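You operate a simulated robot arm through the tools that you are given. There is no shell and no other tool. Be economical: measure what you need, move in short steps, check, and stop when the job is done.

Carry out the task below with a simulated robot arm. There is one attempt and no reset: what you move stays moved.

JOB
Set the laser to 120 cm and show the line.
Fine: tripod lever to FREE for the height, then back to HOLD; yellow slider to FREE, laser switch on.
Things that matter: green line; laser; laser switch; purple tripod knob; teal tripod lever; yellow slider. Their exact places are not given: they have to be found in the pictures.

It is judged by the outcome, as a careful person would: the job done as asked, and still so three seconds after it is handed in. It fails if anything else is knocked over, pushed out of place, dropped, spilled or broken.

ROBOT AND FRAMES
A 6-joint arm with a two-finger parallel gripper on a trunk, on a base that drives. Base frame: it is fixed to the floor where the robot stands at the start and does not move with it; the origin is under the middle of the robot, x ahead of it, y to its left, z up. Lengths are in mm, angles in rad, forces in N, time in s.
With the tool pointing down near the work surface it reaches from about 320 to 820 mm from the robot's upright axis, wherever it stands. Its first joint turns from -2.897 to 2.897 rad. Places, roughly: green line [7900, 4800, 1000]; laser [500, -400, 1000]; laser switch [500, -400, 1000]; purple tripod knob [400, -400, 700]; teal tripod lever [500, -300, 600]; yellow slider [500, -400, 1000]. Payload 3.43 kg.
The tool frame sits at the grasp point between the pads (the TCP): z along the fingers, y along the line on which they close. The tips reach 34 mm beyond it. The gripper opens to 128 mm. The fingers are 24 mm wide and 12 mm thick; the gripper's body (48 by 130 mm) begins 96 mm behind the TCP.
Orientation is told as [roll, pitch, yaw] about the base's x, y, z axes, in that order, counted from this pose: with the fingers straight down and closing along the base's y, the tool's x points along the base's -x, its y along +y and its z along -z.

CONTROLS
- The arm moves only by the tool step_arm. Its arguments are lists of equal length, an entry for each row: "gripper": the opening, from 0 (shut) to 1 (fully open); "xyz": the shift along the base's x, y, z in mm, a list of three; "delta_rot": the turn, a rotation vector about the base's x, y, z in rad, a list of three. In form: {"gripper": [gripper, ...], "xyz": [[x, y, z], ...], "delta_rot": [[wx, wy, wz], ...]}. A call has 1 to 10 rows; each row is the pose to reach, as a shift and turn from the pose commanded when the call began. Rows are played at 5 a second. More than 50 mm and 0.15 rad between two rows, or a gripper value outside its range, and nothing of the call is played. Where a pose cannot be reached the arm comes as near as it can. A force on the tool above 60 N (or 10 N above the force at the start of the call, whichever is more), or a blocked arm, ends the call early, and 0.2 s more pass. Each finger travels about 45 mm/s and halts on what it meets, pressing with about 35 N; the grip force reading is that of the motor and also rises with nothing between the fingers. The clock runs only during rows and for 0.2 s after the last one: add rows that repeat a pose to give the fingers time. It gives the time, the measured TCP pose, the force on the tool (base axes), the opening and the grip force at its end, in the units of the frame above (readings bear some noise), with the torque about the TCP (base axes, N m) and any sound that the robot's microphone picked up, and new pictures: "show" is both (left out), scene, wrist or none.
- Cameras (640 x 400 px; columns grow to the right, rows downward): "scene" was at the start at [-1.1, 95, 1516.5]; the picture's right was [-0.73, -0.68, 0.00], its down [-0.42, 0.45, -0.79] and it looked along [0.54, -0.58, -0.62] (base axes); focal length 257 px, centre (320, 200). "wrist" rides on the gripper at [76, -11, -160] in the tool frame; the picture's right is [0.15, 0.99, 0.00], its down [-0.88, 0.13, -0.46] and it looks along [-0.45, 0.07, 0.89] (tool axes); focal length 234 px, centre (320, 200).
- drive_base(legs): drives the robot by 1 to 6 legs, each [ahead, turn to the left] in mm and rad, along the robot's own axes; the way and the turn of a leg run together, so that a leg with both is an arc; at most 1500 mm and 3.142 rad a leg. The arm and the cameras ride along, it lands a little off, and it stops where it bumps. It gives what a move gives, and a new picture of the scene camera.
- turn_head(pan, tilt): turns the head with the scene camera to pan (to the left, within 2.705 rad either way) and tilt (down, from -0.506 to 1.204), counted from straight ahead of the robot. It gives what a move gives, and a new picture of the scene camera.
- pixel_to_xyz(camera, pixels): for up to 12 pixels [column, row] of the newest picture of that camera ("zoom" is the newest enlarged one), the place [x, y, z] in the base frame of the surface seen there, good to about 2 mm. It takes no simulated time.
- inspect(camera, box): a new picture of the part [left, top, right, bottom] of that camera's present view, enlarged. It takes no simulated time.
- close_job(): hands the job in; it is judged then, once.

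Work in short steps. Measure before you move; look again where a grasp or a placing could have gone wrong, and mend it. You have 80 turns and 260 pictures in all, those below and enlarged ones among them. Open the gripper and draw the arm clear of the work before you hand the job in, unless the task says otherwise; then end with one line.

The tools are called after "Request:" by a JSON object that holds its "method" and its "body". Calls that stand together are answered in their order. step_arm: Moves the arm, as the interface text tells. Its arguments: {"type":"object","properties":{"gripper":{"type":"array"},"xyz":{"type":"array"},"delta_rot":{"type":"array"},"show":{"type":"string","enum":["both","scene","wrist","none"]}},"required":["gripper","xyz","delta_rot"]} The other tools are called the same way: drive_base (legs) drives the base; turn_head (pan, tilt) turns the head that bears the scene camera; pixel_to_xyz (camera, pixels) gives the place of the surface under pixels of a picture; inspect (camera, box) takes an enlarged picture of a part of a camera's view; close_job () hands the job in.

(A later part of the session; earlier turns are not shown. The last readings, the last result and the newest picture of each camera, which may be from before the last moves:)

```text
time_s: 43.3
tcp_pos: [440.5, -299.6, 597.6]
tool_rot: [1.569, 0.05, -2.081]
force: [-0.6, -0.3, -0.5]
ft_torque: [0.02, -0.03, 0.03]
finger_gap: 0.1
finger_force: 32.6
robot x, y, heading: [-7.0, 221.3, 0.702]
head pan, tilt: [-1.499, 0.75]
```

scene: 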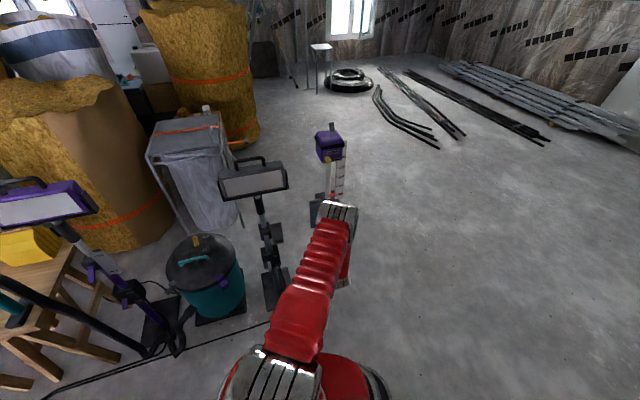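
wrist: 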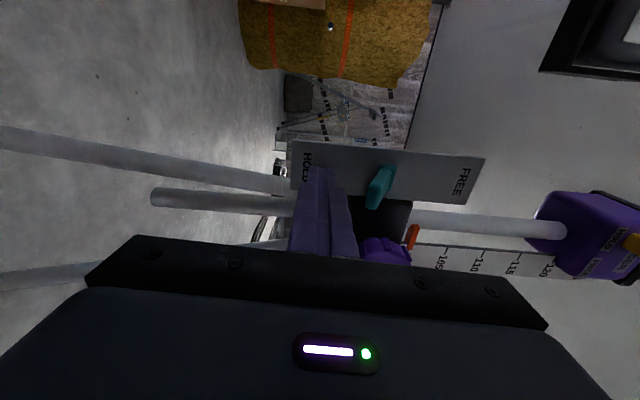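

Fingers are just below the lever. I lift in 10 mm rows.

Request:
{"method": "step_arm", "body": {"gripper": [0, 0, 0, 0, 0, 0, 0], "xyz": [[0, 0, 10], [0, 0, 20], [0, 0, 30], [0, 0, 40], [0, 0, 50], [0, 0, 60], [0, 0, 70]], "delta_rot": [[0, 0, 0], [0, 0, 0], [0, 0, 0], [0, 0, 0], [0, 0, 0], [0, 0, 0], [0, 0, 0]]}}

```text
time_s: 44.9
tcp_pos: [436.5, -294.0, 652.3]
tool_rot: [1.541, 0.056, -2.084]
force: [-5.7, 3.3, -5.0]
ft_torque: [0.02, 0.17, 0.06]
finger_gap: 0.1
finger_force: 33.0
robot x, y, heading: [-10.8, 220.6, 0.706]
head pan, tilt: [-1.499, 0.75]
stopped in row 7: the force on the tool passed its limit at 71 N (the readings are from after the stop); the commanded pose is now the measured one
```

scene: 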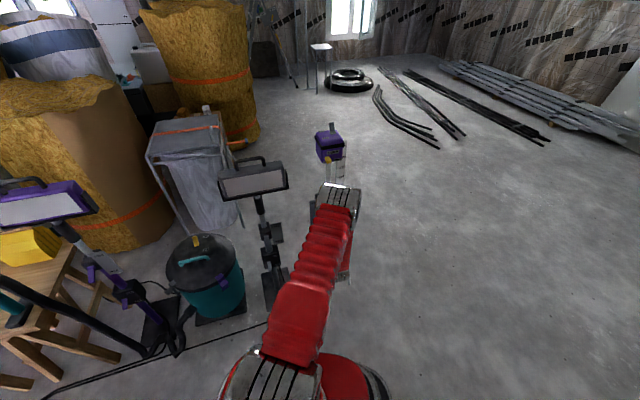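
wrist: 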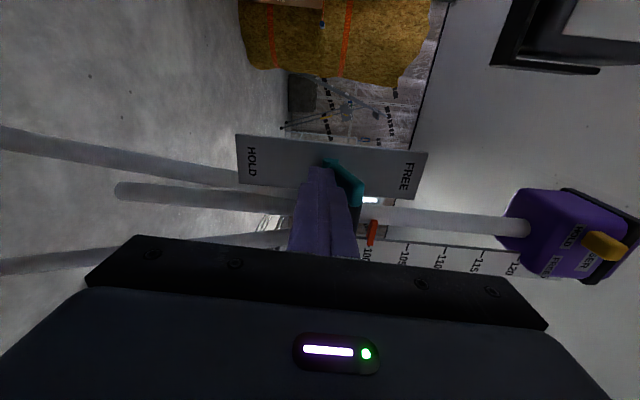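

The lever is tilted up and a stop was met. I back off slightly down and out to check.

Request:
{"method": "step_arm", "body": {"gripper": [0, 0, 0], "xyz": [[0, 0, -8], [-40, 22, -8], [-78, 44, -8]], "delta_rot": [[0, 0, 0], [0, 0, 0], [0, 0, 0]], "show": "wrist"}}

Request:
{"method": "inspect", "body": {"camera": "wrist", "box": [210, 110, 450, 260]}}

```text
time_s: 45.7
tcp_pos: [360.1, -251.5, 646.1]
tool_rot: [1.543, 0.054, -2.084]
force: [-0.3, 0.6, 0.5]
ft_torque: [-0.01, 0.0, -0.01]
finger_gap: 0.0
finger_force: 33.1
robot x, y, heading: [-9.1, 221.3, 0.707]
head pan, tilt: [-1.499, 0.75]
```

wrist: 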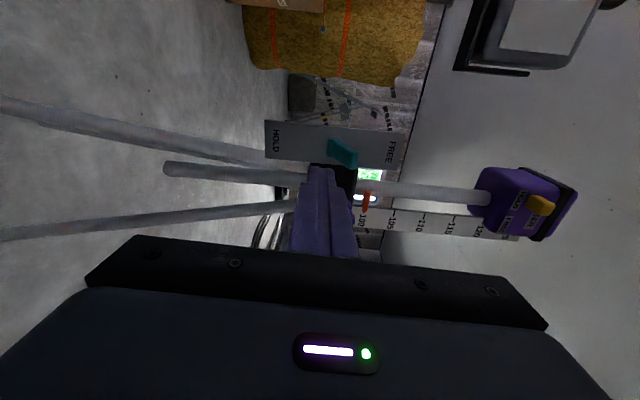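

```text
2.67 times, centred on (330, 185) of wrist
```

zoom: 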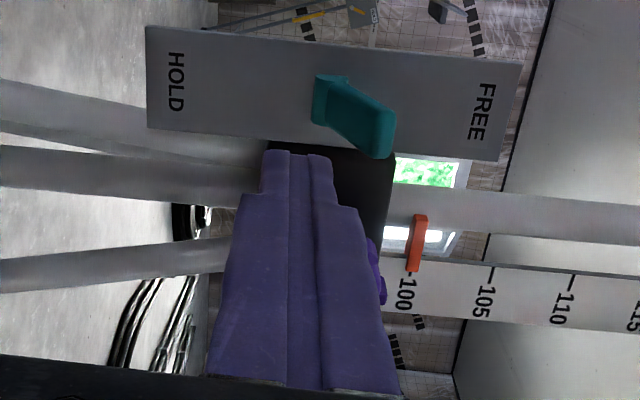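

Lever is at FREE and the column stayed at 100. Next I slide across to in front of the knob (centre ≈[409,-375,666]), opening to ~80 mm.

Request:
{"method": "step_arm", "body": {"gripper": [0.2, 0.4, 0.62, 0.62, 0.62], "xyz": [[-4, -46, 10], [-8, -92, 20], [-8, -92, 20], [-8, -92, 20], [-8, -92, 20]], "delta_rot": [[-0.014, -0.024, 0], [-0.014, -0.024, 0], [-0.014, -0.024, 0], [-0.014, -0.024, 0], [-0.014, -0.024, 0]]}}

Request:
{"method": "inspect", "body": {"camera": "wrist", "box": [220, 100, 460, 250]}}

```text
time_s: 46.9
tcp_pos: [351.9, -343.5, 666.1]
tool_rot: [1.572, 0.055, -2.082]
force: [0.3, -0.4, -0.7]
ft_torque: [0.0, 0.0, -0.02]
finger_gap: 79.4
finger_force: 0.1
robot x, y, heading: [-10.1, 219.7, 0.706]
head pan, tilt: [-1.499, 0.75]
```

scene: 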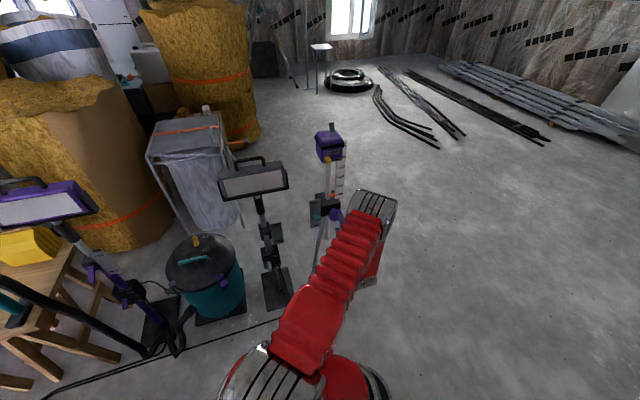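
wrist: 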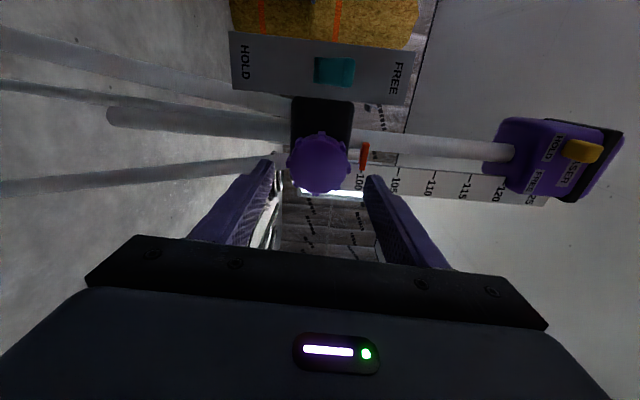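

```text
2.67 times, centred on (340, 175) of wrist
```

zoom: 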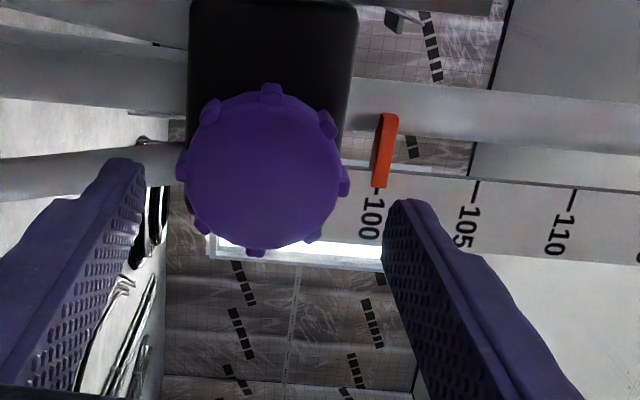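

Knob and fingers are in clear view. I measure the knob face and rim points.

Request:
{"method": "pixel_to_xyz", "body": {"camera": "zoom", "pixels": [[265, 170], [200, 170], [332, 170], [265, 110], [265, 235], [182, 165], [344, 180], [272, 88], [258, 250], [220, 40], [340, 40]]}}

```text
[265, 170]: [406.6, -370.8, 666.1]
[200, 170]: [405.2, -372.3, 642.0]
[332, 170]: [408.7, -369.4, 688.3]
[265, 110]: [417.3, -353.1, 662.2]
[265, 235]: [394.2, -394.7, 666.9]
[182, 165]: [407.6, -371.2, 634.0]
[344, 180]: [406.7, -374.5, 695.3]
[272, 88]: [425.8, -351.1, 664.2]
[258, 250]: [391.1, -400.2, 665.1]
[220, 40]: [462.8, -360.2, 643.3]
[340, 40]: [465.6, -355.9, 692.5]
```

Knob centre [406,-373.5,664.7], 62 mm ahead and laterally aligned. I advance 60 mm, close on it.

Request:
{"method": "step_arm", "body": {"gripper": [0.62, 0.62, 0.62, 0.35, 0.35, 0.35], "xyz": [[20, -11, -1.4], [40, -22, -1.4], [52.4, -29.2, -1.4], [52.4, -29.2, -1.4], [52.4, -29.2, -1.4], [52.4, -29.2, -1.4]], "delta_rot": [[0, 0, 0], [0, 0, 0], [0, 0, 0], [0, 0, 0], [0, 0, 0], [0, 0, 0]]}}

```text
time_s: 48.3
tcp_pos: [404.2, -372.5, 664.8]
tool_rot: [1.573, 0.055, -2.084]
force: [0.3, -1.3, 3.5]
ft_torque: [-0.12, -0.24, -0.15]
finger_gap: 59.5
finger_force: 45.3
robot x, y, heading: [-10.8, 220.4, 0.706]
head pan, tilt: [-1.499, 0.75]
```

scene: 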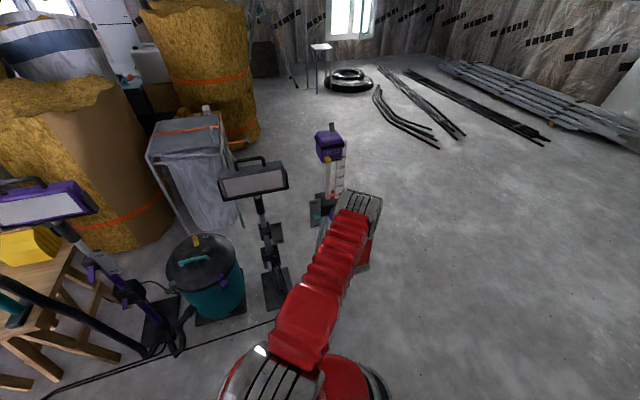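
wrist: 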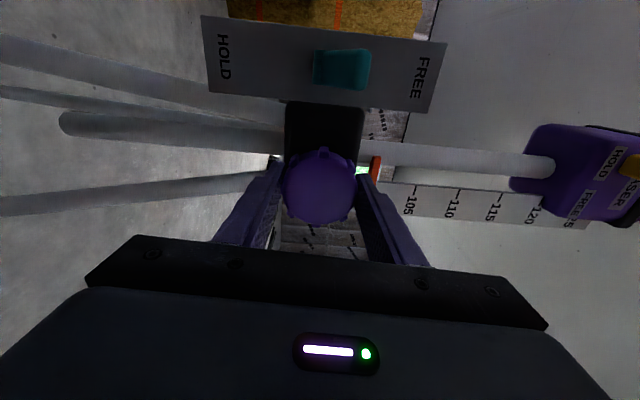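

Gripped (gap 59.5 mm). I try turning clockwise (as seen from the robot) by 0.6 rad about the approach axis.

Request:
{"method": "step_arm", "body": {"gripper": [0.35, 0.35, 0.35, 0.35, 0.35], "xyz": [[0, 0, 0], [0, 0, 0], [0, 0, 0], [0, 0, 0], [0, 0, 0]], "delta_rot": [[0.105, -0.058, 0], [0.21, -0.117, 0], [0.315, -0.175, 0], [0.42, -0.233, 0], [0.524, -0.292, 0]]}}

Request:
{"method": "inspect", "body": {"camera": "wrist", "box": [220, 100, 460, 250]}}

```text
time_s: 49.5
tcp_pos: [403.5, -372.3, 666.3]
tool_rot: [1.573, 0.653, -2.08]
force: [-2.3, 3.4, 19.1]
ft_torque: [0.08, 0.26, -0.06]
finger_gap: 59.5
finger_force: 45.3
robot x, y, heading: [-7.6, 223.2, 0.703]
head pan, tilt: [-1.499, 0.75]
```

scene: 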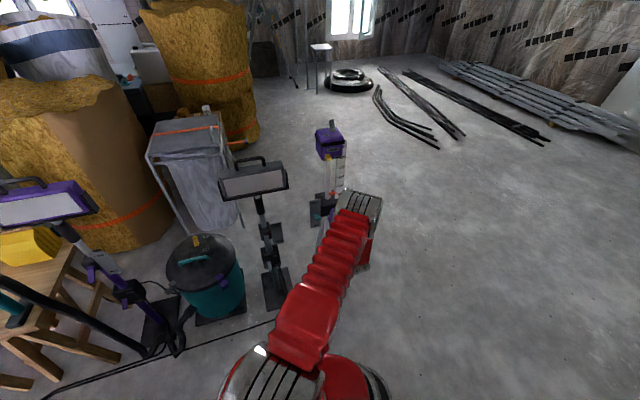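
wrist: 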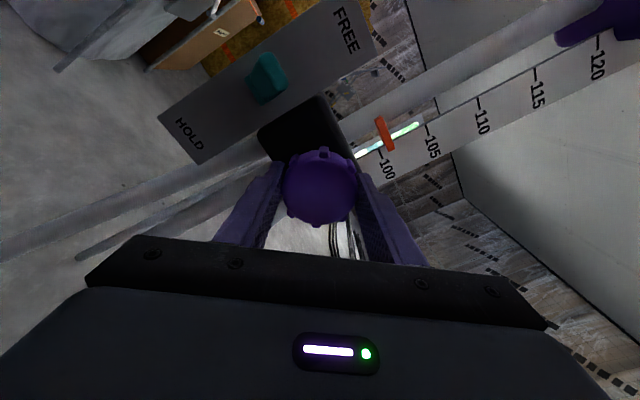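

```text
2.67 times, centred on (340, 175) of wrist
```

zoom: 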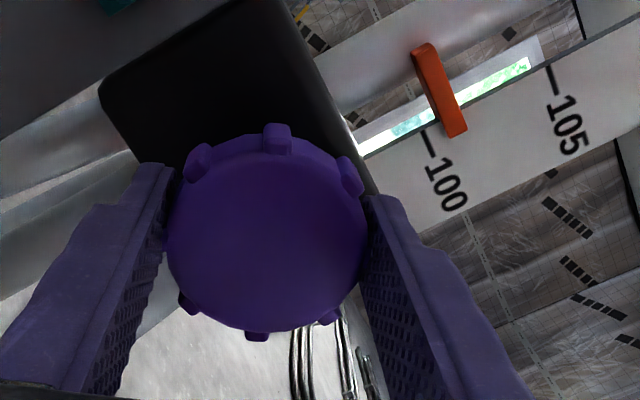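

The pointer has moved up past 100: the right direction. I measure the pointer and scale marks.

Request:
{"method": "pixel_to_xyz", "body": {"camera": "zoom", "pixels": [[455, 120], [440, 90], [432, 140], [552, 80]]}}

Request:
{"method": "step_arm", "body": {"gripper": [0.35, 0.35, 0.35, 0.35, 0.35, 0.35, 0.35, 0.35, 0.35, 0.35], "xyz": [[0, 0, 0], [0, 0, 0], [0, 0, 0], [0, 0, 0], [0, 0, 0], [0, 0, 0], [0, 0, 0], [0, 0, 0], [0, 0, 0], [0, 0, 0]], "delta_rot": [[0.105, -0.058, 0], [0.21, -0.117, 0], [0.315, -0.175, 0], [0.42, -0.233, 0], [0.524, -0.292, 0], [0.629, -0.35, 0], [0.734, -0.408, 0], [0.839, -0.467, 0], [0.944, -0.525, 0], [1.049, -0.583, 0]], "show": "wrist"}}

```text
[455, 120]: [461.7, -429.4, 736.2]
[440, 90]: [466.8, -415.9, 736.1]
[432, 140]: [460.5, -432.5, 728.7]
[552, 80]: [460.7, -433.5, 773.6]
```

```text
time_s: 51.7
tcp_pos: [403.9, -373.4, 666.4]
tool_rot: [-1.559, 1.287, 1.072]
force: [8.0, -22.8, 21.3]
ft_torque: [-0.17, -0.12, -0.54]
finger_gap: 59.4
finger_force: 45.1
robot x, y, heading: [-13.6, 220.8, 0.703]
head pan, tilt: [-1.499, 0.75]
```

wrist: 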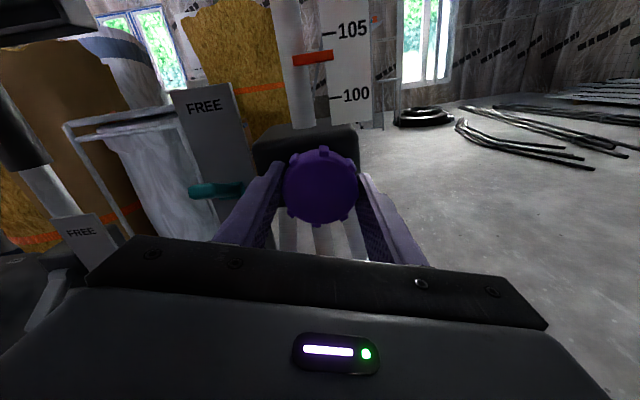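

About 103 now (≈1.6 cm per rad). I turn another 1.0 rad, then open to see whether the column holds.

Request:
{"method": "step_arm", "body": {"gripper": [0.35, 0.35, 0.35, 0.35, 0.35, 0.35, 0.35, 0.35], "xyz": [[0, 0, 0], [0, 0, 0], [0, 0, 0], [0, 0, 0], [0, 0, 0], [0, 0, 0], [0, 0, 0], [0, 0, 0]], "delta_rot": [[0.105, -0.058, 0], [0.21, -0.117, 0], [0.315, -0.175, 0], [0.42, -0.233, 0], [0.524, -0.292, 0], [0.629, -0.35, 0], [0.734, -0.408, 0], [0.839, -0.467, 0]], "show": "wrist"}}

Request:
{"method": "step_arm", "body": {"gripper": [0.5, 0.62, 0.62], "xyz": [[0, 0, 0], [0, 0, 0], [0, 0, 0]], "delta_rot": [[0, 0, 0], [0, 0, 0], [0, 0, 0]], "show": "wrist"}}

```text
time_s: 53.5
tcp_pos: [403.0, -373.7, 665.2]
tool_rot: [-1.569, 0.326, 1.064]
force: [-0.6, -26.0, 18.3]
ft_torque: [0.13, 0.27, -0.46]
finger_gap: 59.1
finger_force: 44.9
robot x, y, heading: [-12.3, 223.4, 0.705]
head pan, tilt: [-1.499, 0.75]
```

wrist: 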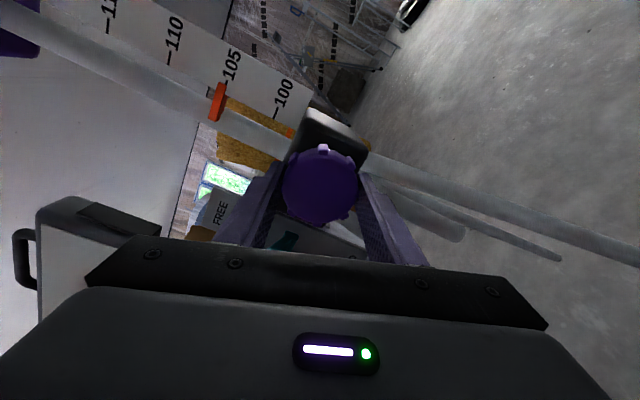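

```text
time_s: 54.3
tcp_pos: [403.5, -371.9, 663.9]
tool_rot: [-1.566, 0.327, 1.069]
force: [0.8, 0.4, -0.3]
ft_torque: [-0.04, 0.01, 0.0]
finger_gap: 79.2
finger_force: 0.0
robot x, y, heading: [-10.2, 216.8, 0.707]
head pan, tilt: [-1.499, 0.75]
```

wrist: 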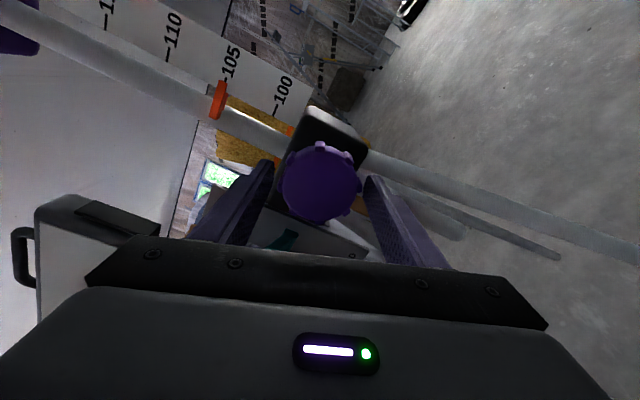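

It holds at 105. With fingers straddling the knob, I unwind 5.4 rad.

Request:
{"method": "step_arm", "body": {"gripper": [0.62, 0.62, 0.62, 0.62, 0.62, 0.62, 0.62, 0.62, 0.62, 0.62], "xyz": [[0, 0, 0], [0, 0, 0], [0, 0, 0], [0, 0, 0], [0, 0, 0], [0, 0, 0], [0, 0, 0], [0, 0, 0], [0, 0, 0], [0, 0, 0]], "delta_rot": [[-0.118, 0.0656, 0], [-0.236, 0.1312, 0], [-0.354, 0.1968, 0], [-0.472, 0.2624, 0], [-0.59, 0.328, 0], [-0.708, 0.3936, 0], [-0.826, 0.4592, 0], [-0.944, 0.5248, 0], [-1.062, 0.5904, 0], [-1.18, 0.656, 0]], "show": "none"}}

Request:
{"method": "step_arm", "body": {"gripper": [0.62, 0.62, 0.62, 0.62, 0.62, 0.62, 0.62, 0.62, 0.62, 0.62], "xyz": [[0, 0, 0], [0, 0, 0], [0, 0, 0], [0, 0, 0], [0, 0, 0], [0, 0, 0], [0, 0, 0], [0, 0, 0], [0, 0, 0], [0, 0, 0]], "delta_rot": [[-0.118, 0.0656, 0], [-0.236, 0.1312, 0], [-0.354, 0.1968, 0], [-0.472, 0.2624, 0], [-0.59, 0.328, 0], [-0.708, 0.3936, 0], [-0.826, 0.4592, 0], [-0.944, 0.5248, 0], [-1.062, 0.5904, 0], [-1.18, 0.656, 0]], "show": "wrist"}}

Request:
{"method": "step_arm", "body": {"gripper": [0.62, 0.62, 0.62, 0.62, 0.62, 0.62, 0.62, 0.62, 0.62, 0.62], "xyz": [[0, 0, 0], [0, 0, 0], [0, 0, 0], [0, 0, 0], [0, 0, 0], [0, 0, 0], [0, 0, 0], [0, 0, 0], [0, 0, 0], [0, 0, 0]], "delta_rot": [[-0.118, 0.0656, 0], [-0.236, 0.1312, 0], [-0.354, 0.1968, 0], [-0.472, 0.2624, 0], [-0.59, 0.328, 0], [-0.708, 0.3936, 0], [-0.826, 0.4592, 0], [-0.944, 0.5248, 0], [-1.062, 0.5904, 0], [-1.18, 0.656, 0]], "show": "none"}}

Request:
{"method": "step_arm", "body": {"gripper": [0.62, 0.62, 0.62, 0.62, 0.62, 0.62, 0.62, 0.62, 0.62, 0.62], "xyz": [[0, 0, 0], [0, 0, 0], [0, 0, 0], [0, 0, 0], [0, 0, 0], [0, 0, 0], [0, 0, 0], [0, 0, 0], [0, 0, 0], [0, 0, 0]], "delta_rot": [[-0.118, 0.0656, 0], [-0.236, 0.1312, 0], [-0.354, 0.1968, 0], [-0.472, 0.2624, 0], [-0.59, 0.328, 0], [-0.708, 0.3936, 0], [-0.826, 0.4592, 0], [-0.944, 0.5248, 0], [-1.062, 0.5904, 0], [-1.18, 0.656, 0]], "show": "wrist"}}

```text
time_s: 56.5
tcp_pos: [404.6, -372.8, 663.5]
tool_rot: [1.535, 1.461, -2.115]
force: [1.2, 0.2, 0.4]
ft_torque: [-0.01, 0.02, 0.0]
finger_gap: 79.2
finger_force: 0.0
robot x, y, heading: [-7.8, 221.5, 0.709]
head pan, tilt: [-1.499, 0.75]
```

```text
time_s: 58.7
tcp_pos: [403.5, -372.8, 664.2]
tool_rot: [1.573, 0.112, -2.082]
force: [0.1, 0.4, 0.1]
ft_torque: [0.01, -0.01, -0.02]
finger_gap: 79.5
finger_force: 0.1
robot x, y, heading: [-7.5, 220.7, 0.71]
head pan, tilt: [-1.499, 0.75]
```

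wrist: 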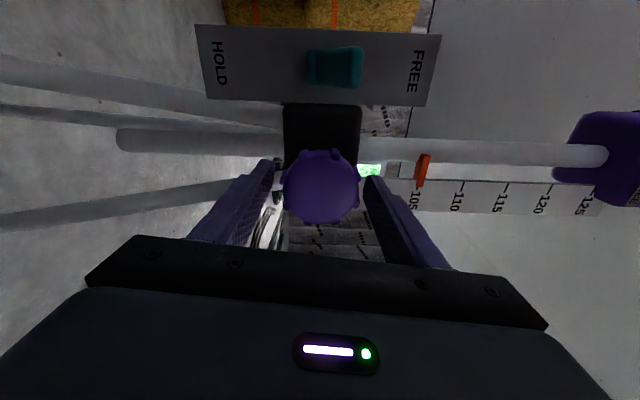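

```text
time_s: 60.9
tcp_pos: [403.8, -373.3, 664.2]
tool_rot: [1.585, -1.238, -2.092]
force: [0.0, 0.1, -1.7]
ft_torque: [0.0, 0.01, 0.04]
finger_gap: 79.3
finger_force: 0.1
robot x, y, heading: [-9.0, 221.6, 0.709]
head pan, tilt: [-1.499, 0.75]
```

```text
time_s: 61.9
tcp_pos: [406.8, -402.5, 642.5]
tool_rot: [-1.237, -1.479, 0.8]
force: [-4.1, 33.4, -23.4]
ft_torque: [-1.3, 0.14, 1.21]
finger_gap: 96.6
finger_force: 14.7
out of reach, approached as far as the arm can: row 3, 4, 5
robot x, y, heading: [-9.7, 221.3, 0.705]
head pan, tilt: [-1.499, 0.75]
stopped in row 5: the force on the tool passed its limit at 246 N (the readings are from after the stop); the commanded pose is now the measured one
```

wrist: 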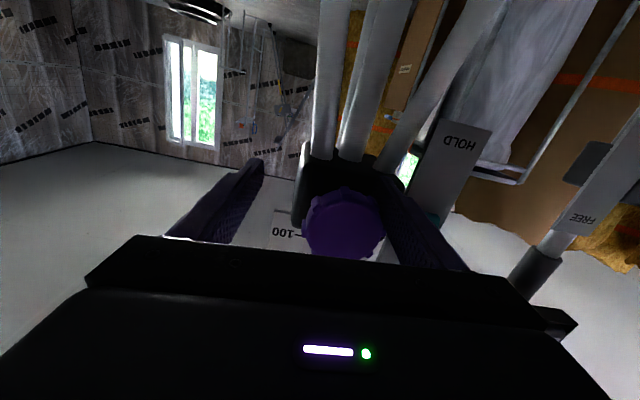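

The wrist reached its limit near this roll and the finger pushed on the knob. I go back to the centred pose at once and inspect for damage.

Request:
{"method": "step_arm", "body": {"gripper": [0.62, 0.62, 0.62], "xyz": [[-1.5, 15, 11], [-3, 29.5, 22], [-3, 29.5, 22]], "delta_rot": [[0.08, -0.062, -0.035], [0.16, -0.123, -0.07], [0.16, -0.123, -0.07]]}}

Request:
{"method": "inspect", "body": {"camera": "scene", "box": [280, 110, 400, 300]}}

```text
time_s: 62.7
tcp_pos: [401.7, -382.5, 673.4]
tool_rot: [1.761, -1.463, -2.281]
force: [0.7, 0.3, 0.5]
ft_torque: [0.02, 0.0, 0.02]
finger_gap: 79.3
finger_force: 0.0
robot x, y, heading: [-14.4, 221.4, 0.708]
head pan, tilt: [-1.499, 0.75]
```

scene: 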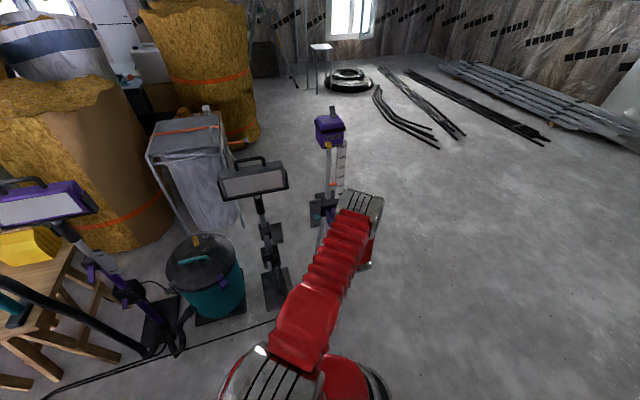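
wrist: 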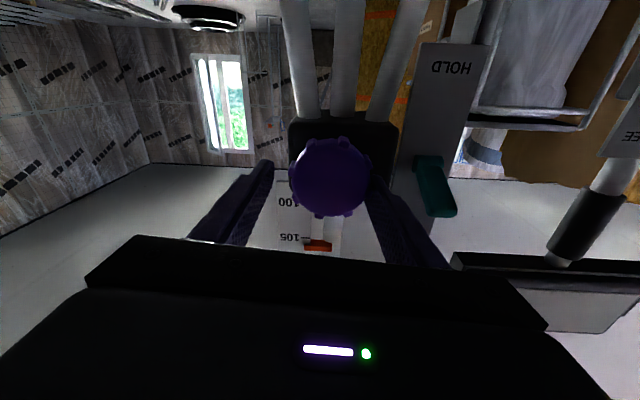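

```text
2.11 times, centred on (340, 205) of scene
```

zoom: 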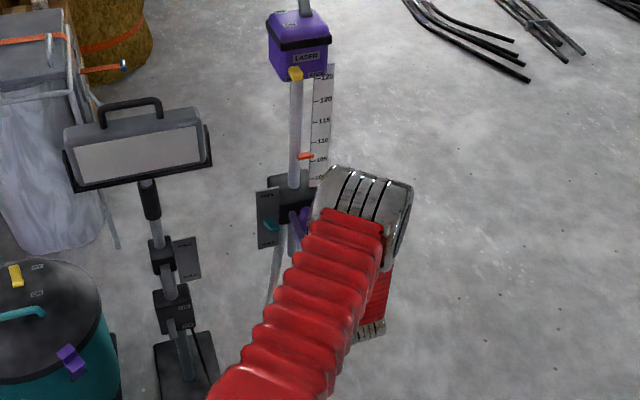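

Tripod stands. I re-measure the knob and plate to see whether it shifted.

Request:
{"method": "pixel_to_xyz", "body": {"camera": "wrist", "pixels": [[330, 175], [296, 172], [366, 180], [332, 140], [330, 210], [440, 60], [430, 150], [415, 45], [483, 45]]}}

Request:
{"method": "pixel_to_xyz", "body": {"camera": "zoom", "pixels": [[262, 195], [278, 195], [262, 245], [306, 155], [312, 160], [310, 16]]}}

```text
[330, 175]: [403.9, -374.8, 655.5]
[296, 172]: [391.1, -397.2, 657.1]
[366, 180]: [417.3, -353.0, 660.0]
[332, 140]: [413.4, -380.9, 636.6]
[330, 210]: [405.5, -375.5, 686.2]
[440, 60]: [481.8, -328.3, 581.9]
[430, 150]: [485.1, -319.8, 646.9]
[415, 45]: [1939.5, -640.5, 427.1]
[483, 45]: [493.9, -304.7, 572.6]
```

```text
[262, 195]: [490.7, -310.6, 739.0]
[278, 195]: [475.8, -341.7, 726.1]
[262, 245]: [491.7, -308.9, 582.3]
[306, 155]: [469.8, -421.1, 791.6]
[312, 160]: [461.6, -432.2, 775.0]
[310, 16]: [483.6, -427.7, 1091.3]
```

The tripod hasn't moved noticeably. I recentre on the knob and roll back 0.25 rad from the limit.

Request:
{"method": "step_arm", "body": {"gripper": [0.62, 0.62, 0.62], "xyz": [[1, 5, -4.5], [2.3, 9.5, -9], [2.3, 9.5, -9]], "delta_rot": [[0.114, -0.052, 0.007], [0.228, -0.104, 0.014], [0.228, -0.104, 0.014]], "show": "none"}}

```text
time_s: 63.5
tcp_pos: [405.8, -371.7, 663.7]
tool_rot: [1.562, -1.215, -2.071]
force: [-0.4, 0.3, 0.7]
ft_torque: [-0.02, 0.02, -0.01]
finger_gap: 79.3
finger_force: 0.1
robot x, y, heading: [-8.9, 220.4, 0.707]
head pan, tilt: [-1.499, 0.75]
```

Aligned at roll -1.2. I grip and turn clockwise 2.6 rad in two calls.

Request:
{"method": "step_arm", "body": {"gripper": [0.62, 0.35, 0.35, 0.35], "xyz": [[-1, -1.8, 0.5], [-1, -1.8, 0.5], [-1, -1.8, 0.5], [-1, -1.8, 0.5]], "delta_rot": [[0, 0, 0], [0, 0, 0], [0, 0, 0], [0, 0, 0]], "show": "none"}}

Request:
{"method": "step_arm", "body": {"gripper": [0.35, 0.35, 0.35, 0.35, 0.35, 0.35, 0.35, 0.35, 0.35, 0.35], "xyz": [[0, 0, 0], [0, 0, 0], [0, 0, 0], [0, 0, 0], [0, 0, 0], [0, 0, 0], [0, 0, 0], [0, 0, 0], [0, 0, 0], [0, 0, 0]], "delta_rot": [[0.114, -0.063, 0], [0.227, -0.126, 0], [0.341, -0.19, 0], [0.454, -0.253, 0], [0.568, -0.316, 0], [0.682, -0.379, 0], [0.795, -0.442, 0], [0.909, -0.506, 0], [1.022, -0.569, 0], [1.136, -0.632, 0]], "show": "none"}}

Request:
{"method": "step_arm", "body": {"gripper": [0.35, 0.35, 0.35, 0.35, 0.35, 0.35, 0.35, 0.35, 0.35, 0.35], "xyz": [[0, 0, 0], [0, 0, 0], [0, 0, 0], [0, 0, 0], [0, 0, 0], [0, 0, 0], [0, 0, 0], [0, 0, 0], [0, 0, 0], [0, 0, 0]], "delta_rot": [[0.114, -0.063, 0], [0.227, -0.126, 0], [0.341, -0.19, 0], [0.454, -0.253, 0], [0.568, -0.316, 0], [0.682, -0.379, 0], [0.795, -0.442, 0], [0.909, -0.506, 0], [1.022, -0.569, 0], [1.136, -0.632, 0]], "show": "wrist"}}

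```text
time_s: 64.5
tcp_pos: [403.3, -373.4, 662.7]
tool_rot: [1.562, -1.215, -2.071]
force: [1.2, -3.0, -2.1]
ft_torque: [0.11, 0.11, 0.01]
finger_gap: 59.3
finger_force: 44.9
robot x, y, heading: [-6.5, 222.5, 0.702]
head pan, tilt: [-1.499, 0.75]
```

```text
time_s: 66.7
tcp_pos: [403.7, -372.8, 664.0]
tool_rot: [1.573, 0.088, -2.074]
force: [-2.5, 27.4, 25.2]
ft_torque: [-0.21, -0.2, 0.31]
finger_gap: 59.0
finger_force: 45.0
robot x, y, heading: [-10.6, 224.8, 0.706]
head pan, tilt: [-1.499, 0.75]
```

```text
time_s: 68.9
tcp_pos: [404.0, -373.9, 664.2]
tool_rot: [1.611, 1.386, -2.037]
force: [12.5, -4.4, 28.0]
ft_torque: [-0.14, -0.09, -0.22]
finger_gap: 59.0
finger_force: 44.8
robot x, y, heading: [-6.6, 222.9, 0.699]
head pan, tilt: [-1.499, 0.75]
```

wrist: 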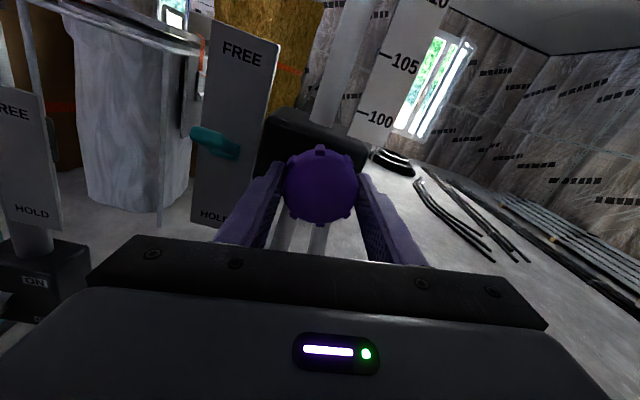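

Smooth. I turn a further 1.3 rad, then look with the head camera at the pointer.

Request:
{"method": "step_arm", "body": {"gripper": [0.35, 0.35, 0.35, 0.35, 0.35, 0.35, 0.35, 0.35, 0.35, 0.35], "xyz": [[0, 0, 0], [0, 0, 0], [0, 0, 0], [0, 0, 0], [0, 0, 0], [0, 0, 0], [0, 0, 0], [0, 0, 0], [0, 0, 0], [0, 0, 0]], "delta_rot": [[0.114, -0.063, 0], [0.227, -0.126, 0], [0.341, -0.19, 0], [0.454, -0.253, 0], [0.568, -0.316, 0], [0.682, -0.379, 0], [0.795, -0.442, 0], [0.909, -0.506, 0], [1.022, -0.569, 0], [1.136, -0.632, 0]], "show": "scene"}}

Request:
{"method": "inspect", "body": {"camera": "scene", "box": [300, 100, 380, 200]}}

```text
time_s: 71.1
tcp_pos: [403.5, -373.2, 665.1]
tool_rot: [-1.577, 0.456, 1.056]
force: [2.4, -7.3, 28.6]
ft_torque: [-0.01, 0.17, 0.1]
finger_gap: 59.1
finger_force: 44.9
robot x, y, heading: [-10.3, 223.3, 0.707]
head pan, tilt: [-1.499, 0.75]
```

scene: 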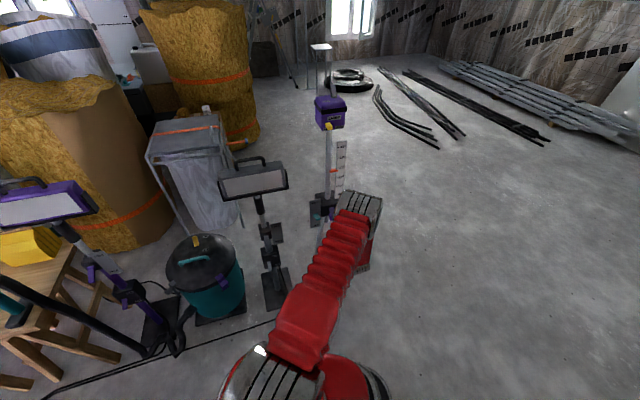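

```text
4.00 times, centred on (340, 150) of scene
```

zoom: 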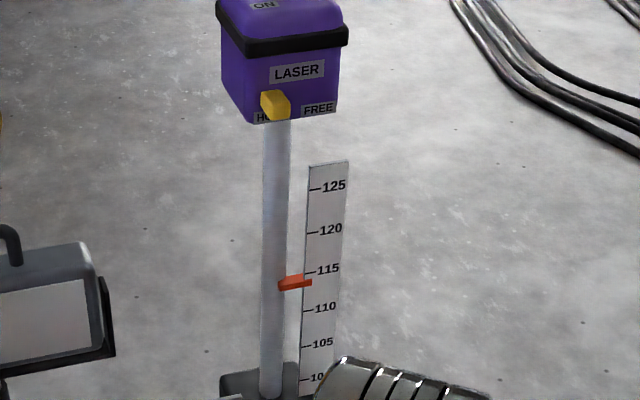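

Pointer at ~113.4. I measure it, then release and unwind 3.9 rad.

Request:
{"method": "pixel_to_xyz", "body": {"camera": "zoom", "pixels": [[306, 283], [290, 283], [306, 270], [306, 232], [306, 311], [312, 190]]}}

Request:
{"method": "step_arm", "body": {"gripper": [0.5, 0.62, 0.62], "xyz": [[0, 0, 0], [0, 0, 0], [0, 0, 0]], "delta_rot": [[0, 0, 0], [0, 0, 0], [0, 0, 0]], "show": "none"}}

Request:
{"method": "step_arm", "body": {"gripper": [0.62, 0.62, 0.62, 0.62, 0.62, 0.62, 0.62, 0.62, 0.62, 0.62], "xyz": [[0, 0, 0], [0, 0, 0], [0, 0, 0], [0, 0, 0], [0, 0, 0], [0, 0, 0], [0, 0, 0], [0, 0, 0], [0, 0, 0], [0, 0, 0]], "delta_rot": [[-0.114, 0.063, 0], [-0.227, 0.126, 0], [-0.341, 0.19, 0], [-0.454, 0.253, 0], [-0.568, 0.316, 0], [-0.682, 0.379, 0], [-0.795, 0.442, 0], [-0.909, 0.506, 0], [-1.022, 0.569, 0], [-1.136, 0.632, 0]], "show": "none"}}

Request:
{"method": "step_arm", "body": {"gripper": [0.62, 0.62, 0.62, 0.62, 0.62, 0.62, 0.62, 0.62, 0.62, 0.62], "xyz": [[0, 0, 0], [0, 0, 0], [0, 0, 0], [0, 0, 0], [0, 0, 0], [0, 0, 0], [0, 0, 0], [0, 0, 0], [0, 0, 0], [0, 0, 0]], "delta_rot": [[-0.114, 0.063, 0], [-0.227, 0.126, 0], [-0.341, 0.19, 0], [-0.454, 0.253, 0], [-0.568, 0.316, 0], [-0.682, 0.379, 0], [-0.795, 0.442, 0], [-0.909, 0.506, 0], [-1.022, 0.569, 0], [-1.136, 0.632, 0]], "show": "wrist"}}

```text
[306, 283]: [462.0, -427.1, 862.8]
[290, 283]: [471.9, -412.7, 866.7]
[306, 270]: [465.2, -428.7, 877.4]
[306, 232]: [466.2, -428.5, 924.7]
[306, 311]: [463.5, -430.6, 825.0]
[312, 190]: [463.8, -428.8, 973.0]
```

```text
time_s: 71.9
tcp_pos: [404.3, -371.9, 662.9]
tool_rot: [-1.571, 0.454, 1.059]
force: [0.1, 0.1, 0.2]
ft_torque: [0.03, -0.02, 0.01]
finger_gap: 79.5
finger_force: 0.0
robot x, y, heading: [-7.5, 218.4, 0.704]
head pan, tilt: [-1.499, 0.75]
```

```text
time_s: 74.1
tcp_pos: [403.9, -372.1, 662.9]
tool_rot: [1.587, 1.384, -2.062]
force: [-0.5, 0.2, -1.0]
ft_torque: [0.01, 0.03, 0.02]
finger_gap: 79.2
finger_force: 0.0
robot x, y, heading: [-10.5, 224.1, 0.706]
head pan, tilt: [-1.499, 0.75]
```

```text
time_s: 76.3
tcp_pos: [403.3, -373.2, 662.6]
tool_rot: [1.571, 0.083, -2.075]
force: [-0.3, 0.3, 0.2]
ft_torque: [0.0, -0.02, -0.01]
finger_gap: 79.7
finger_force: 0.0
robot x, y, heading: [-11.0, 223.6, 0.706]
head pan, tilt: [-1.499, 0.75]
```

wrist: 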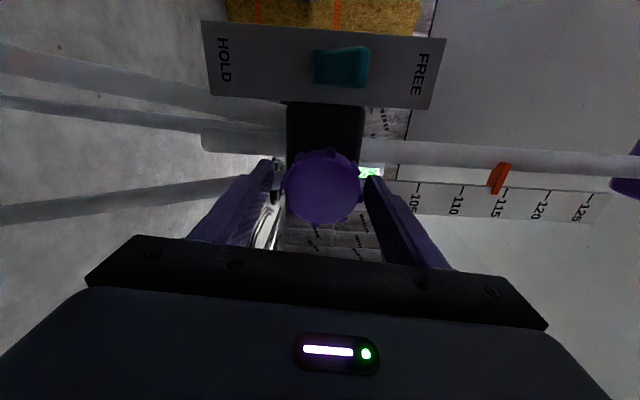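

I unwind 0.8 more, grip, z-centre slightly, and turn 2.6 rad, then check.

Request:
{"method": "step_arm", "body": {"gripper": [0.62, 0.62, 0.62, 0.62, 0.62, 0.62, 0.62, 0.35, 0.35, 0.35], "xyz": [[0, 0, 0], [0, 0, 0], [0, 0, 0], [0, 0, 0], [0, 0, 0.5], [0, 0, 1.5], [0, 0, 1.5], [0, 0, 1.5], [0, 0, 1.5], [0, 0, 1.5]], "delta_rot": [[-0.114, 0.063, 0], [-0.227, 0.126, 0], [-0.341, 0.19, 0], [-0.454, 0.253, 0], [-0.568, 0.316, 0], [-0.699, 0.389, 0], [-0.699, 0.389, 0], [-0.699, 0.389, 0], [-0.699, 0.389, 0], [-0.699, 0.389, 0]], "show": "none"}}

Request:
{"method": "step_arm", "body": {"gripper": [0.35, 0.35, 0.35, 0.35, 0.35, 0.35, 0.35, 0.35, 0.35, 0.35], "xyz": [[0, 0, 0], [0, 0, 0], [0, 0, 0], [0, 0, 0], [0, 0, 0], [0, 0, 0], [0, 0, 0], [0, 0, 0], [0, 0, 0], [0, 0, 0]], "delta_rot": [[0.114, -0.063, 0], [0.227, -0.126, 0], [0.341, -0.19, 0], [0.454, -0.253, 0], [0.568, -0.316, 0], [0.682, -0.379, 0], [0.795, -0.442, 0], [0.909, -0.506, 0], [1.022, -0.569, 0], [1.136, -0.632, 0]], "show": "none"}}

Request:
{"method": "step_arm", "body": {"gripper": [0.35, 0.35, 0.35, 0.35, 0.35, 0.35, 0.35, 0.35, 0.35, 0.35], "xyz": [[0, 0, 0], [0, 0, 0], [0, 0, 0], [0, 0, 0], [0, 0, 0], [0, 0, 0], [0, 0, 0], [0, 0, 0], [0, 0, 0], [0, 0, 0]], "delta_rot": [[0.114, -0.063, 0], [0.227, -0.126, 0], [0.341, -0.19, 0], [0.454, -0.253, 0], [0.568, -0.316, 0], [0.682, -0.379, 0], [0.795, -0.442, 0], [0.909, -0.506, 0], [1.022, -0.569, 0], [1.136, -0.632, 0]], "show": "scene"}}

Request:
{"method": "inspect", "body": {"camera": "scene", "box": [312, 120, 368, 180]}}

```text
time_s: 78.5
tcp_pos: [403.1, -373.3, 663.7]
tool_rot: [1.567, -0.714, -2.074]
force: [0.6, -2.4, -3.4]
ft_torque: [0.11, 0.23, -0.07]
finger_gap: 59.7
finger_force: 45.0
robot x, y, heading: [-10.9, 225.2, 0.701]
head pan, tilt: [-1.499, 0.75]
```

```text
time_s: 80.7
tcp_pos: [404.0, -372.8, 665.6]
tool_rot: [1.574, 0.589, -2.072]
force: [0.4, -0.1, 5.3]
ft_torque: [0.21, 0.52, -0.08]
finger_gap: 59.2
finger_force: 45.0
robot x, y, heading: [-11.7, 221.0, 0.705]
head pan, tilt: [-1.499, 0.75]
```

```text
time_s: 82.9
tcp_pos: [402.2, -372.9, 665.1]
tool_rot: [-1.586, 1.253, 1.047]
force: [-4.4, -10.1, 15.5]
ft_torque: [0.05, 0.24, -0.3]
finger_gap: 59.4
finger_force: 45.0
robot x, y, heading: [-11.4, 223.7, 0.706]
head pan, tilt: [-1.499, 0.75]
```

scene: 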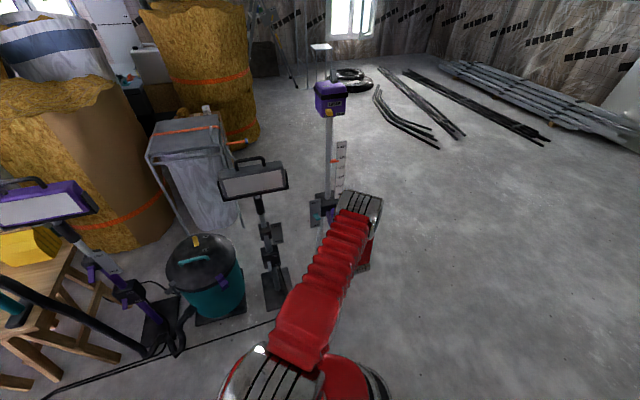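

```text
6.67 times, centred on (340, 150) of scene
```

zoom: 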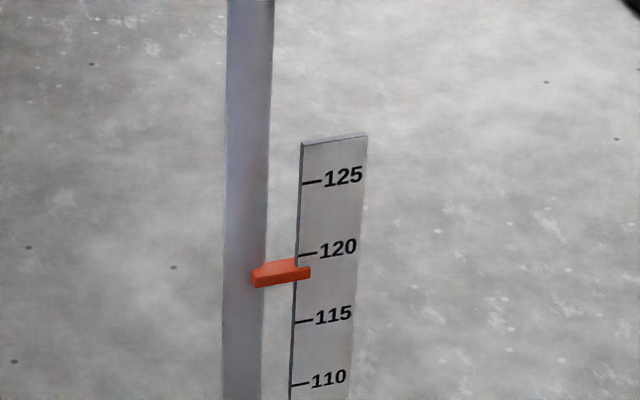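

Pointer reads ~118.8 from above. I measure heights in 3D to rule out parallax.

Request:
{"method": "pixel_to_xyz", "body": {"camera": "zoom", "pixels": [[306, 271], [300, 278], [280, 275], [304, 266], [308, 255], [303, 321], [311, 182], [300, 384], [270, 265]]}}

Request:
{"method": "inspect", "body": {"camera": "scene", "box": [328, 146, 352, 170]}}

```text
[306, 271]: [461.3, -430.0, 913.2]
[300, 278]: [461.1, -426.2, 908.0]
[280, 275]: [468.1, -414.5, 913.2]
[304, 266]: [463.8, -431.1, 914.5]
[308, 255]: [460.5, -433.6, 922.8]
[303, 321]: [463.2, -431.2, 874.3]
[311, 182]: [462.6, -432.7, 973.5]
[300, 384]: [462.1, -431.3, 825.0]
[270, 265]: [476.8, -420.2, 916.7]
```

```text
16.00 times, centred on (340, 158) of scene
```

zoom: 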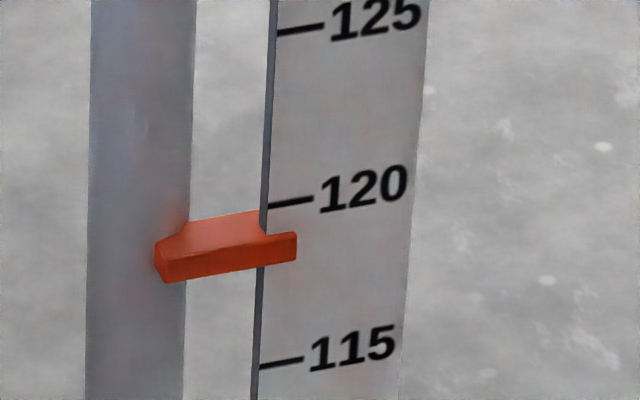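

Pointer ≈912 mm vs 120 mark ≈923 mm; need ~11 mm, about 0.6 rad. I turn 0.55 and look.

Request:
{"method": "step_arm", "body": {"gripper": [0.35, 0.35, 0.35, 0.35, 0.35, 0.35], "xyz": [[0, 0, 0], [0, 0, 0], [0, 0, 0], [0, 0, 0], [0, 0, 0], [0, 0, 0]], "delta_rot": [[0.096, -0.053, 0], [0.192, -0.107, 0], [0.288, -0.16, 0], [0.385, -0.214, 0], [0.481, -0.267, 0], [0.481, -0.267, 0]], "show": "scene"}}

Request:
{"method": "inspect", "body": {"camera": "scene", "box": [328, 146, 352, 170]}}

Request:
{"method": "pixel_to_xyz", "body": {"camera": "zoom", "pixels": [[285, 235], [290, 215], [290, 225], [290, 205], [290, 200], [300, 200], [310, 198], [285, 362], [300, 28]]}}

```text
time_s: 84.3
tcp_pos: [403.9, -373.3, 665.4]
tool_rot: [-1.576, 0.707, 1.056]
force: [-0.9, -20.6, 14.6]
ft_torque: [0.0, -0.18, -0.59]
finger_gap: 59.2
finger_force: 44.9
robot x, y, heading: [-7.9, 223.7, 0.706]
head pan, tilt: [-1.499, 0.75]
```

scene: 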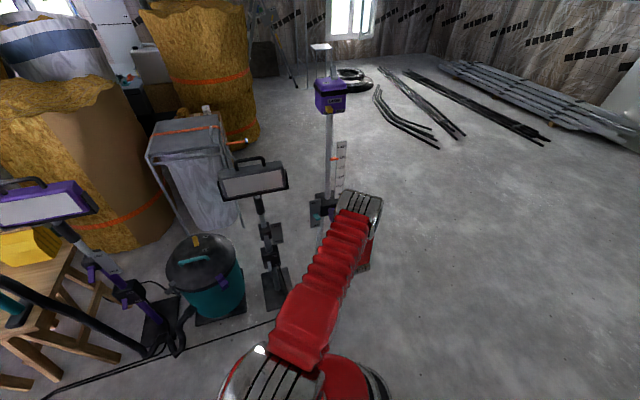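

```text
16.00 times, centred on (340, 158) of scene
```

zoom: 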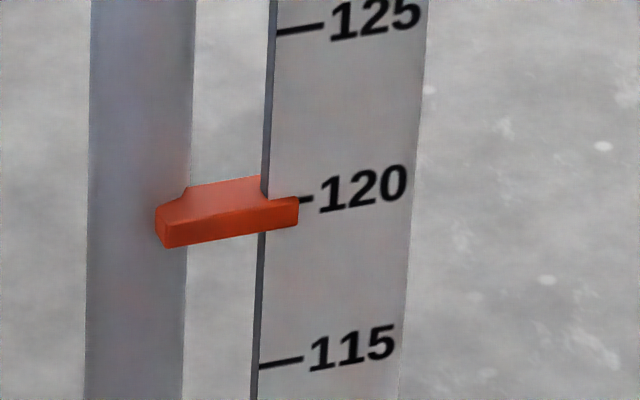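

```text
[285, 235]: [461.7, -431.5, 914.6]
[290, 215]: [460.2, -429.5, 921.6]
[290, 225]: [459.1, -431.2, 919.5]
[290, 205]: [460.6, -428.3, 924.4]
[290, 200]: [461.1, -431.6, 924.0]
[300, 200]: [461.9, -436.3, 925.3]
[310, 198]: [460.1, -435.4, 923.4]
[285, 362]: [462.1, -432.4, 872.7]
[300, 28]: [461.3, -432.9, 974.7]
```

Pointer about 2-4 mm below 120. I add 0.15 rad and check again.

Request:
{"method": "step_arm", "body": {"gripper": [0.35, 0.35, 0.35], "xyz": [[0, 0, 0], [0, 0, 0], [0, 0, 0]], "delta_rot": [[0.066, -0.036, 0], [0.131, -0.073, 0], [0.131, -0.073, 0]], "show": "scene"}}

Request:
{"method": "inspect", "body": {"camera": "scene", "box": [328, 146, 352, 170]}}

Request:
{"method": "pixel_to_xyz", "body": {"camera": "zoom", "pixels": [[285, 225], [285, 215], [285, 205], [290, 197], [305, 200], [310, 198], [315, 197], [230, 215], [230, 225]]}}

```text
time_s: 85.1
tcp_pos: [403.8, -373.5, 665.9]
tool_rot: [-1.575, 0.556, 1.057]
force: [1.2, -28.3, 10.9]
ft_torque: [0.13, 0.17, -0.07]
finger_gap: 59.4
finger_force: 44.5
robot x, y, heading: [-10.2, 225.8, 0.71]
head pan, tilt: [-1.499, 0.75]
```

scene: 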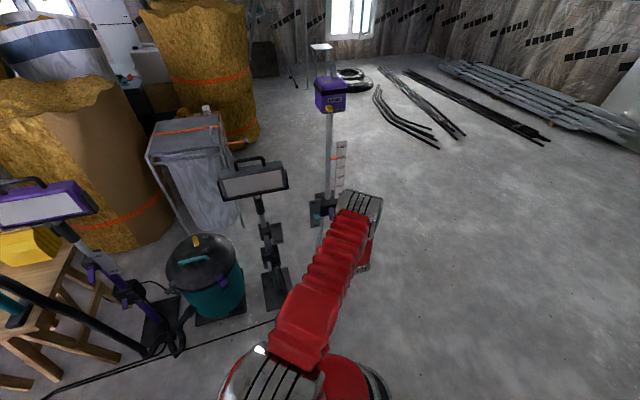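

```text
16.00 times, centred on (340, 158) of scene
```

zoom: 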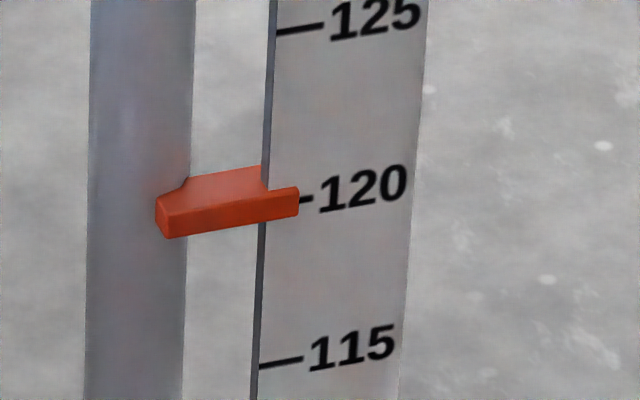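

```text
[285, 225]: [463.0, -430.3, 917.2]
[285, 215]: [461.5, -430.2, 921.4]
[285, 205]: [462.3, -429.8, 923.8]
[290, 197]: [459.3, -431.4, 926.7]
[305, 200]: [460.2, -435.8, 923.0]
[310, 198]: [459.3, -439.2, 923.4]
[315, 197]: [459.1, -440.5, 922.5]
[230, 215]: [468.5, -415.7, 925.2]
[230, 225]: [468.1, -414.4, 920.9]
```

Pointer now level with the 120 mark (both ≈923 mm). I release and back off 70 mm, then close, unwind 1 rad and rise in front of the lever.

Request:
{"method": "step_arm", "body": {"gripper": [0.5, 0.62, 0.62, 0.62, 0.62, 0.62], "xyz": [[0, 0, 0], [0, 0, 0], [0, 0, 0], [-20, 11, 0], [-40, 22, 0], [-61, 34, 0]], "delta_rot": [[0, 0, 0], [0, 0, 0], [0, 0, 0], [0, 0, 0], [0, 0, 0], [0, 0, 0]], "show": "none"}}

Request:
{"method": "step_arm", "body": {"gripper": [0.3, 0.1, 0, 0, 0, 0, 0, 0], "xyz": [[0, 0, 0], [0, 0, 30], [5, 20, 69], [10, 45, 69], [19, 85.5, 69], [19, 85.5, 69], [19, 85.5, 69], [19, 85.5, 69]], "delta_rot": [[-0.114, 0.063, 0], [-0.227, 0.126, 0], [-0.341, 0.19, 0], [-0.454, 0.253, 0], [-0.568, 0.316, 0], [-0.682, 0.379, 0], [-0.795, 0.442, 0], [-0.909, 0.506, 0]]}}

Request:
{"method": "inspect", "body": {"camera": "scene", "box": [328, 146, 352, 170]}}

```text
time_s: 86.5
tcp_pos: [342.0, -338.7, 664.4]
tool_rot: [-1.573, 0.558, 1.059]
force: [-0.9, 1.0, 0.9]
ft_torque: [-0.02, 0.0, 0.0]
finger_gap: 79.6
finger_force: 0.1
robot x, y, heading: [-9.8, 221.0, 0.708]
head pan, tilt: [-1.499, 0.75]
```

```text
time_s: 88.3
tcp_pos: [361.5, -253.5, 733.0]
tool_rot: [1.658, 1.543, -1.994]
force: [-0.3, 0.8, -0.6]
ft_torque: [0.01, 0.0, -0.03]
finger_gap: 0.1
finger_force: 32.3
robot x, y, heading: [-5.1, 223.8, 0.707]
head pan, tilt: [-1.499, 0.75]
```

scene: 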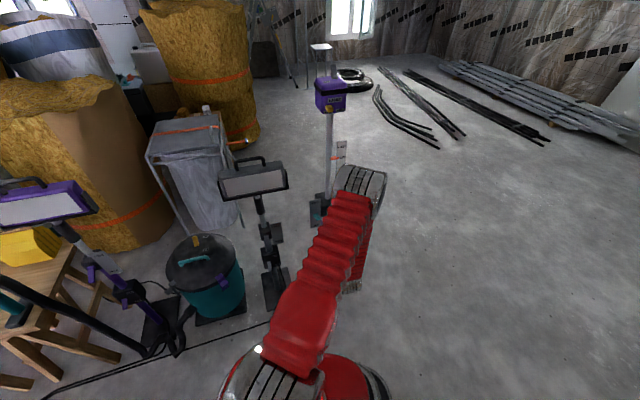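
wrist: 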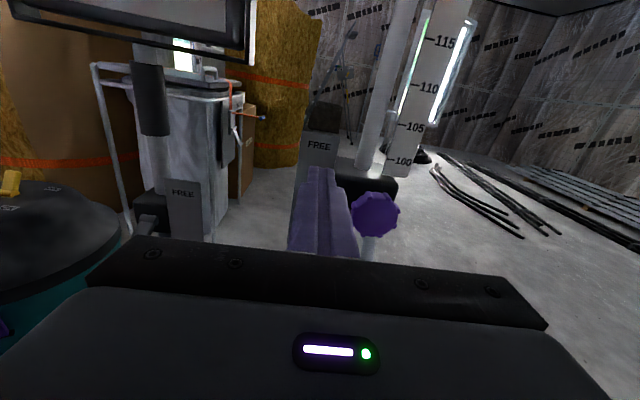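

```text
16.00 times, centred on (340, 158) of scene
```

zoom: 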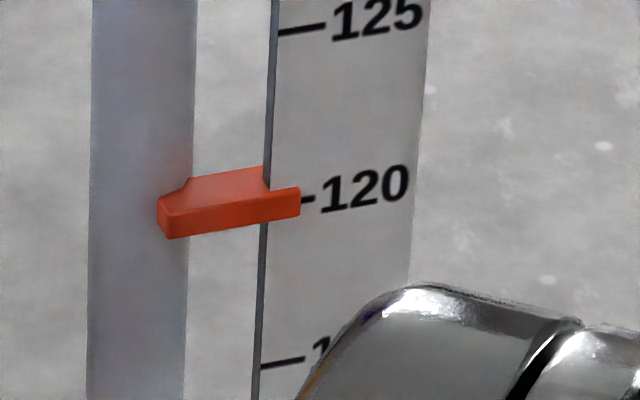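

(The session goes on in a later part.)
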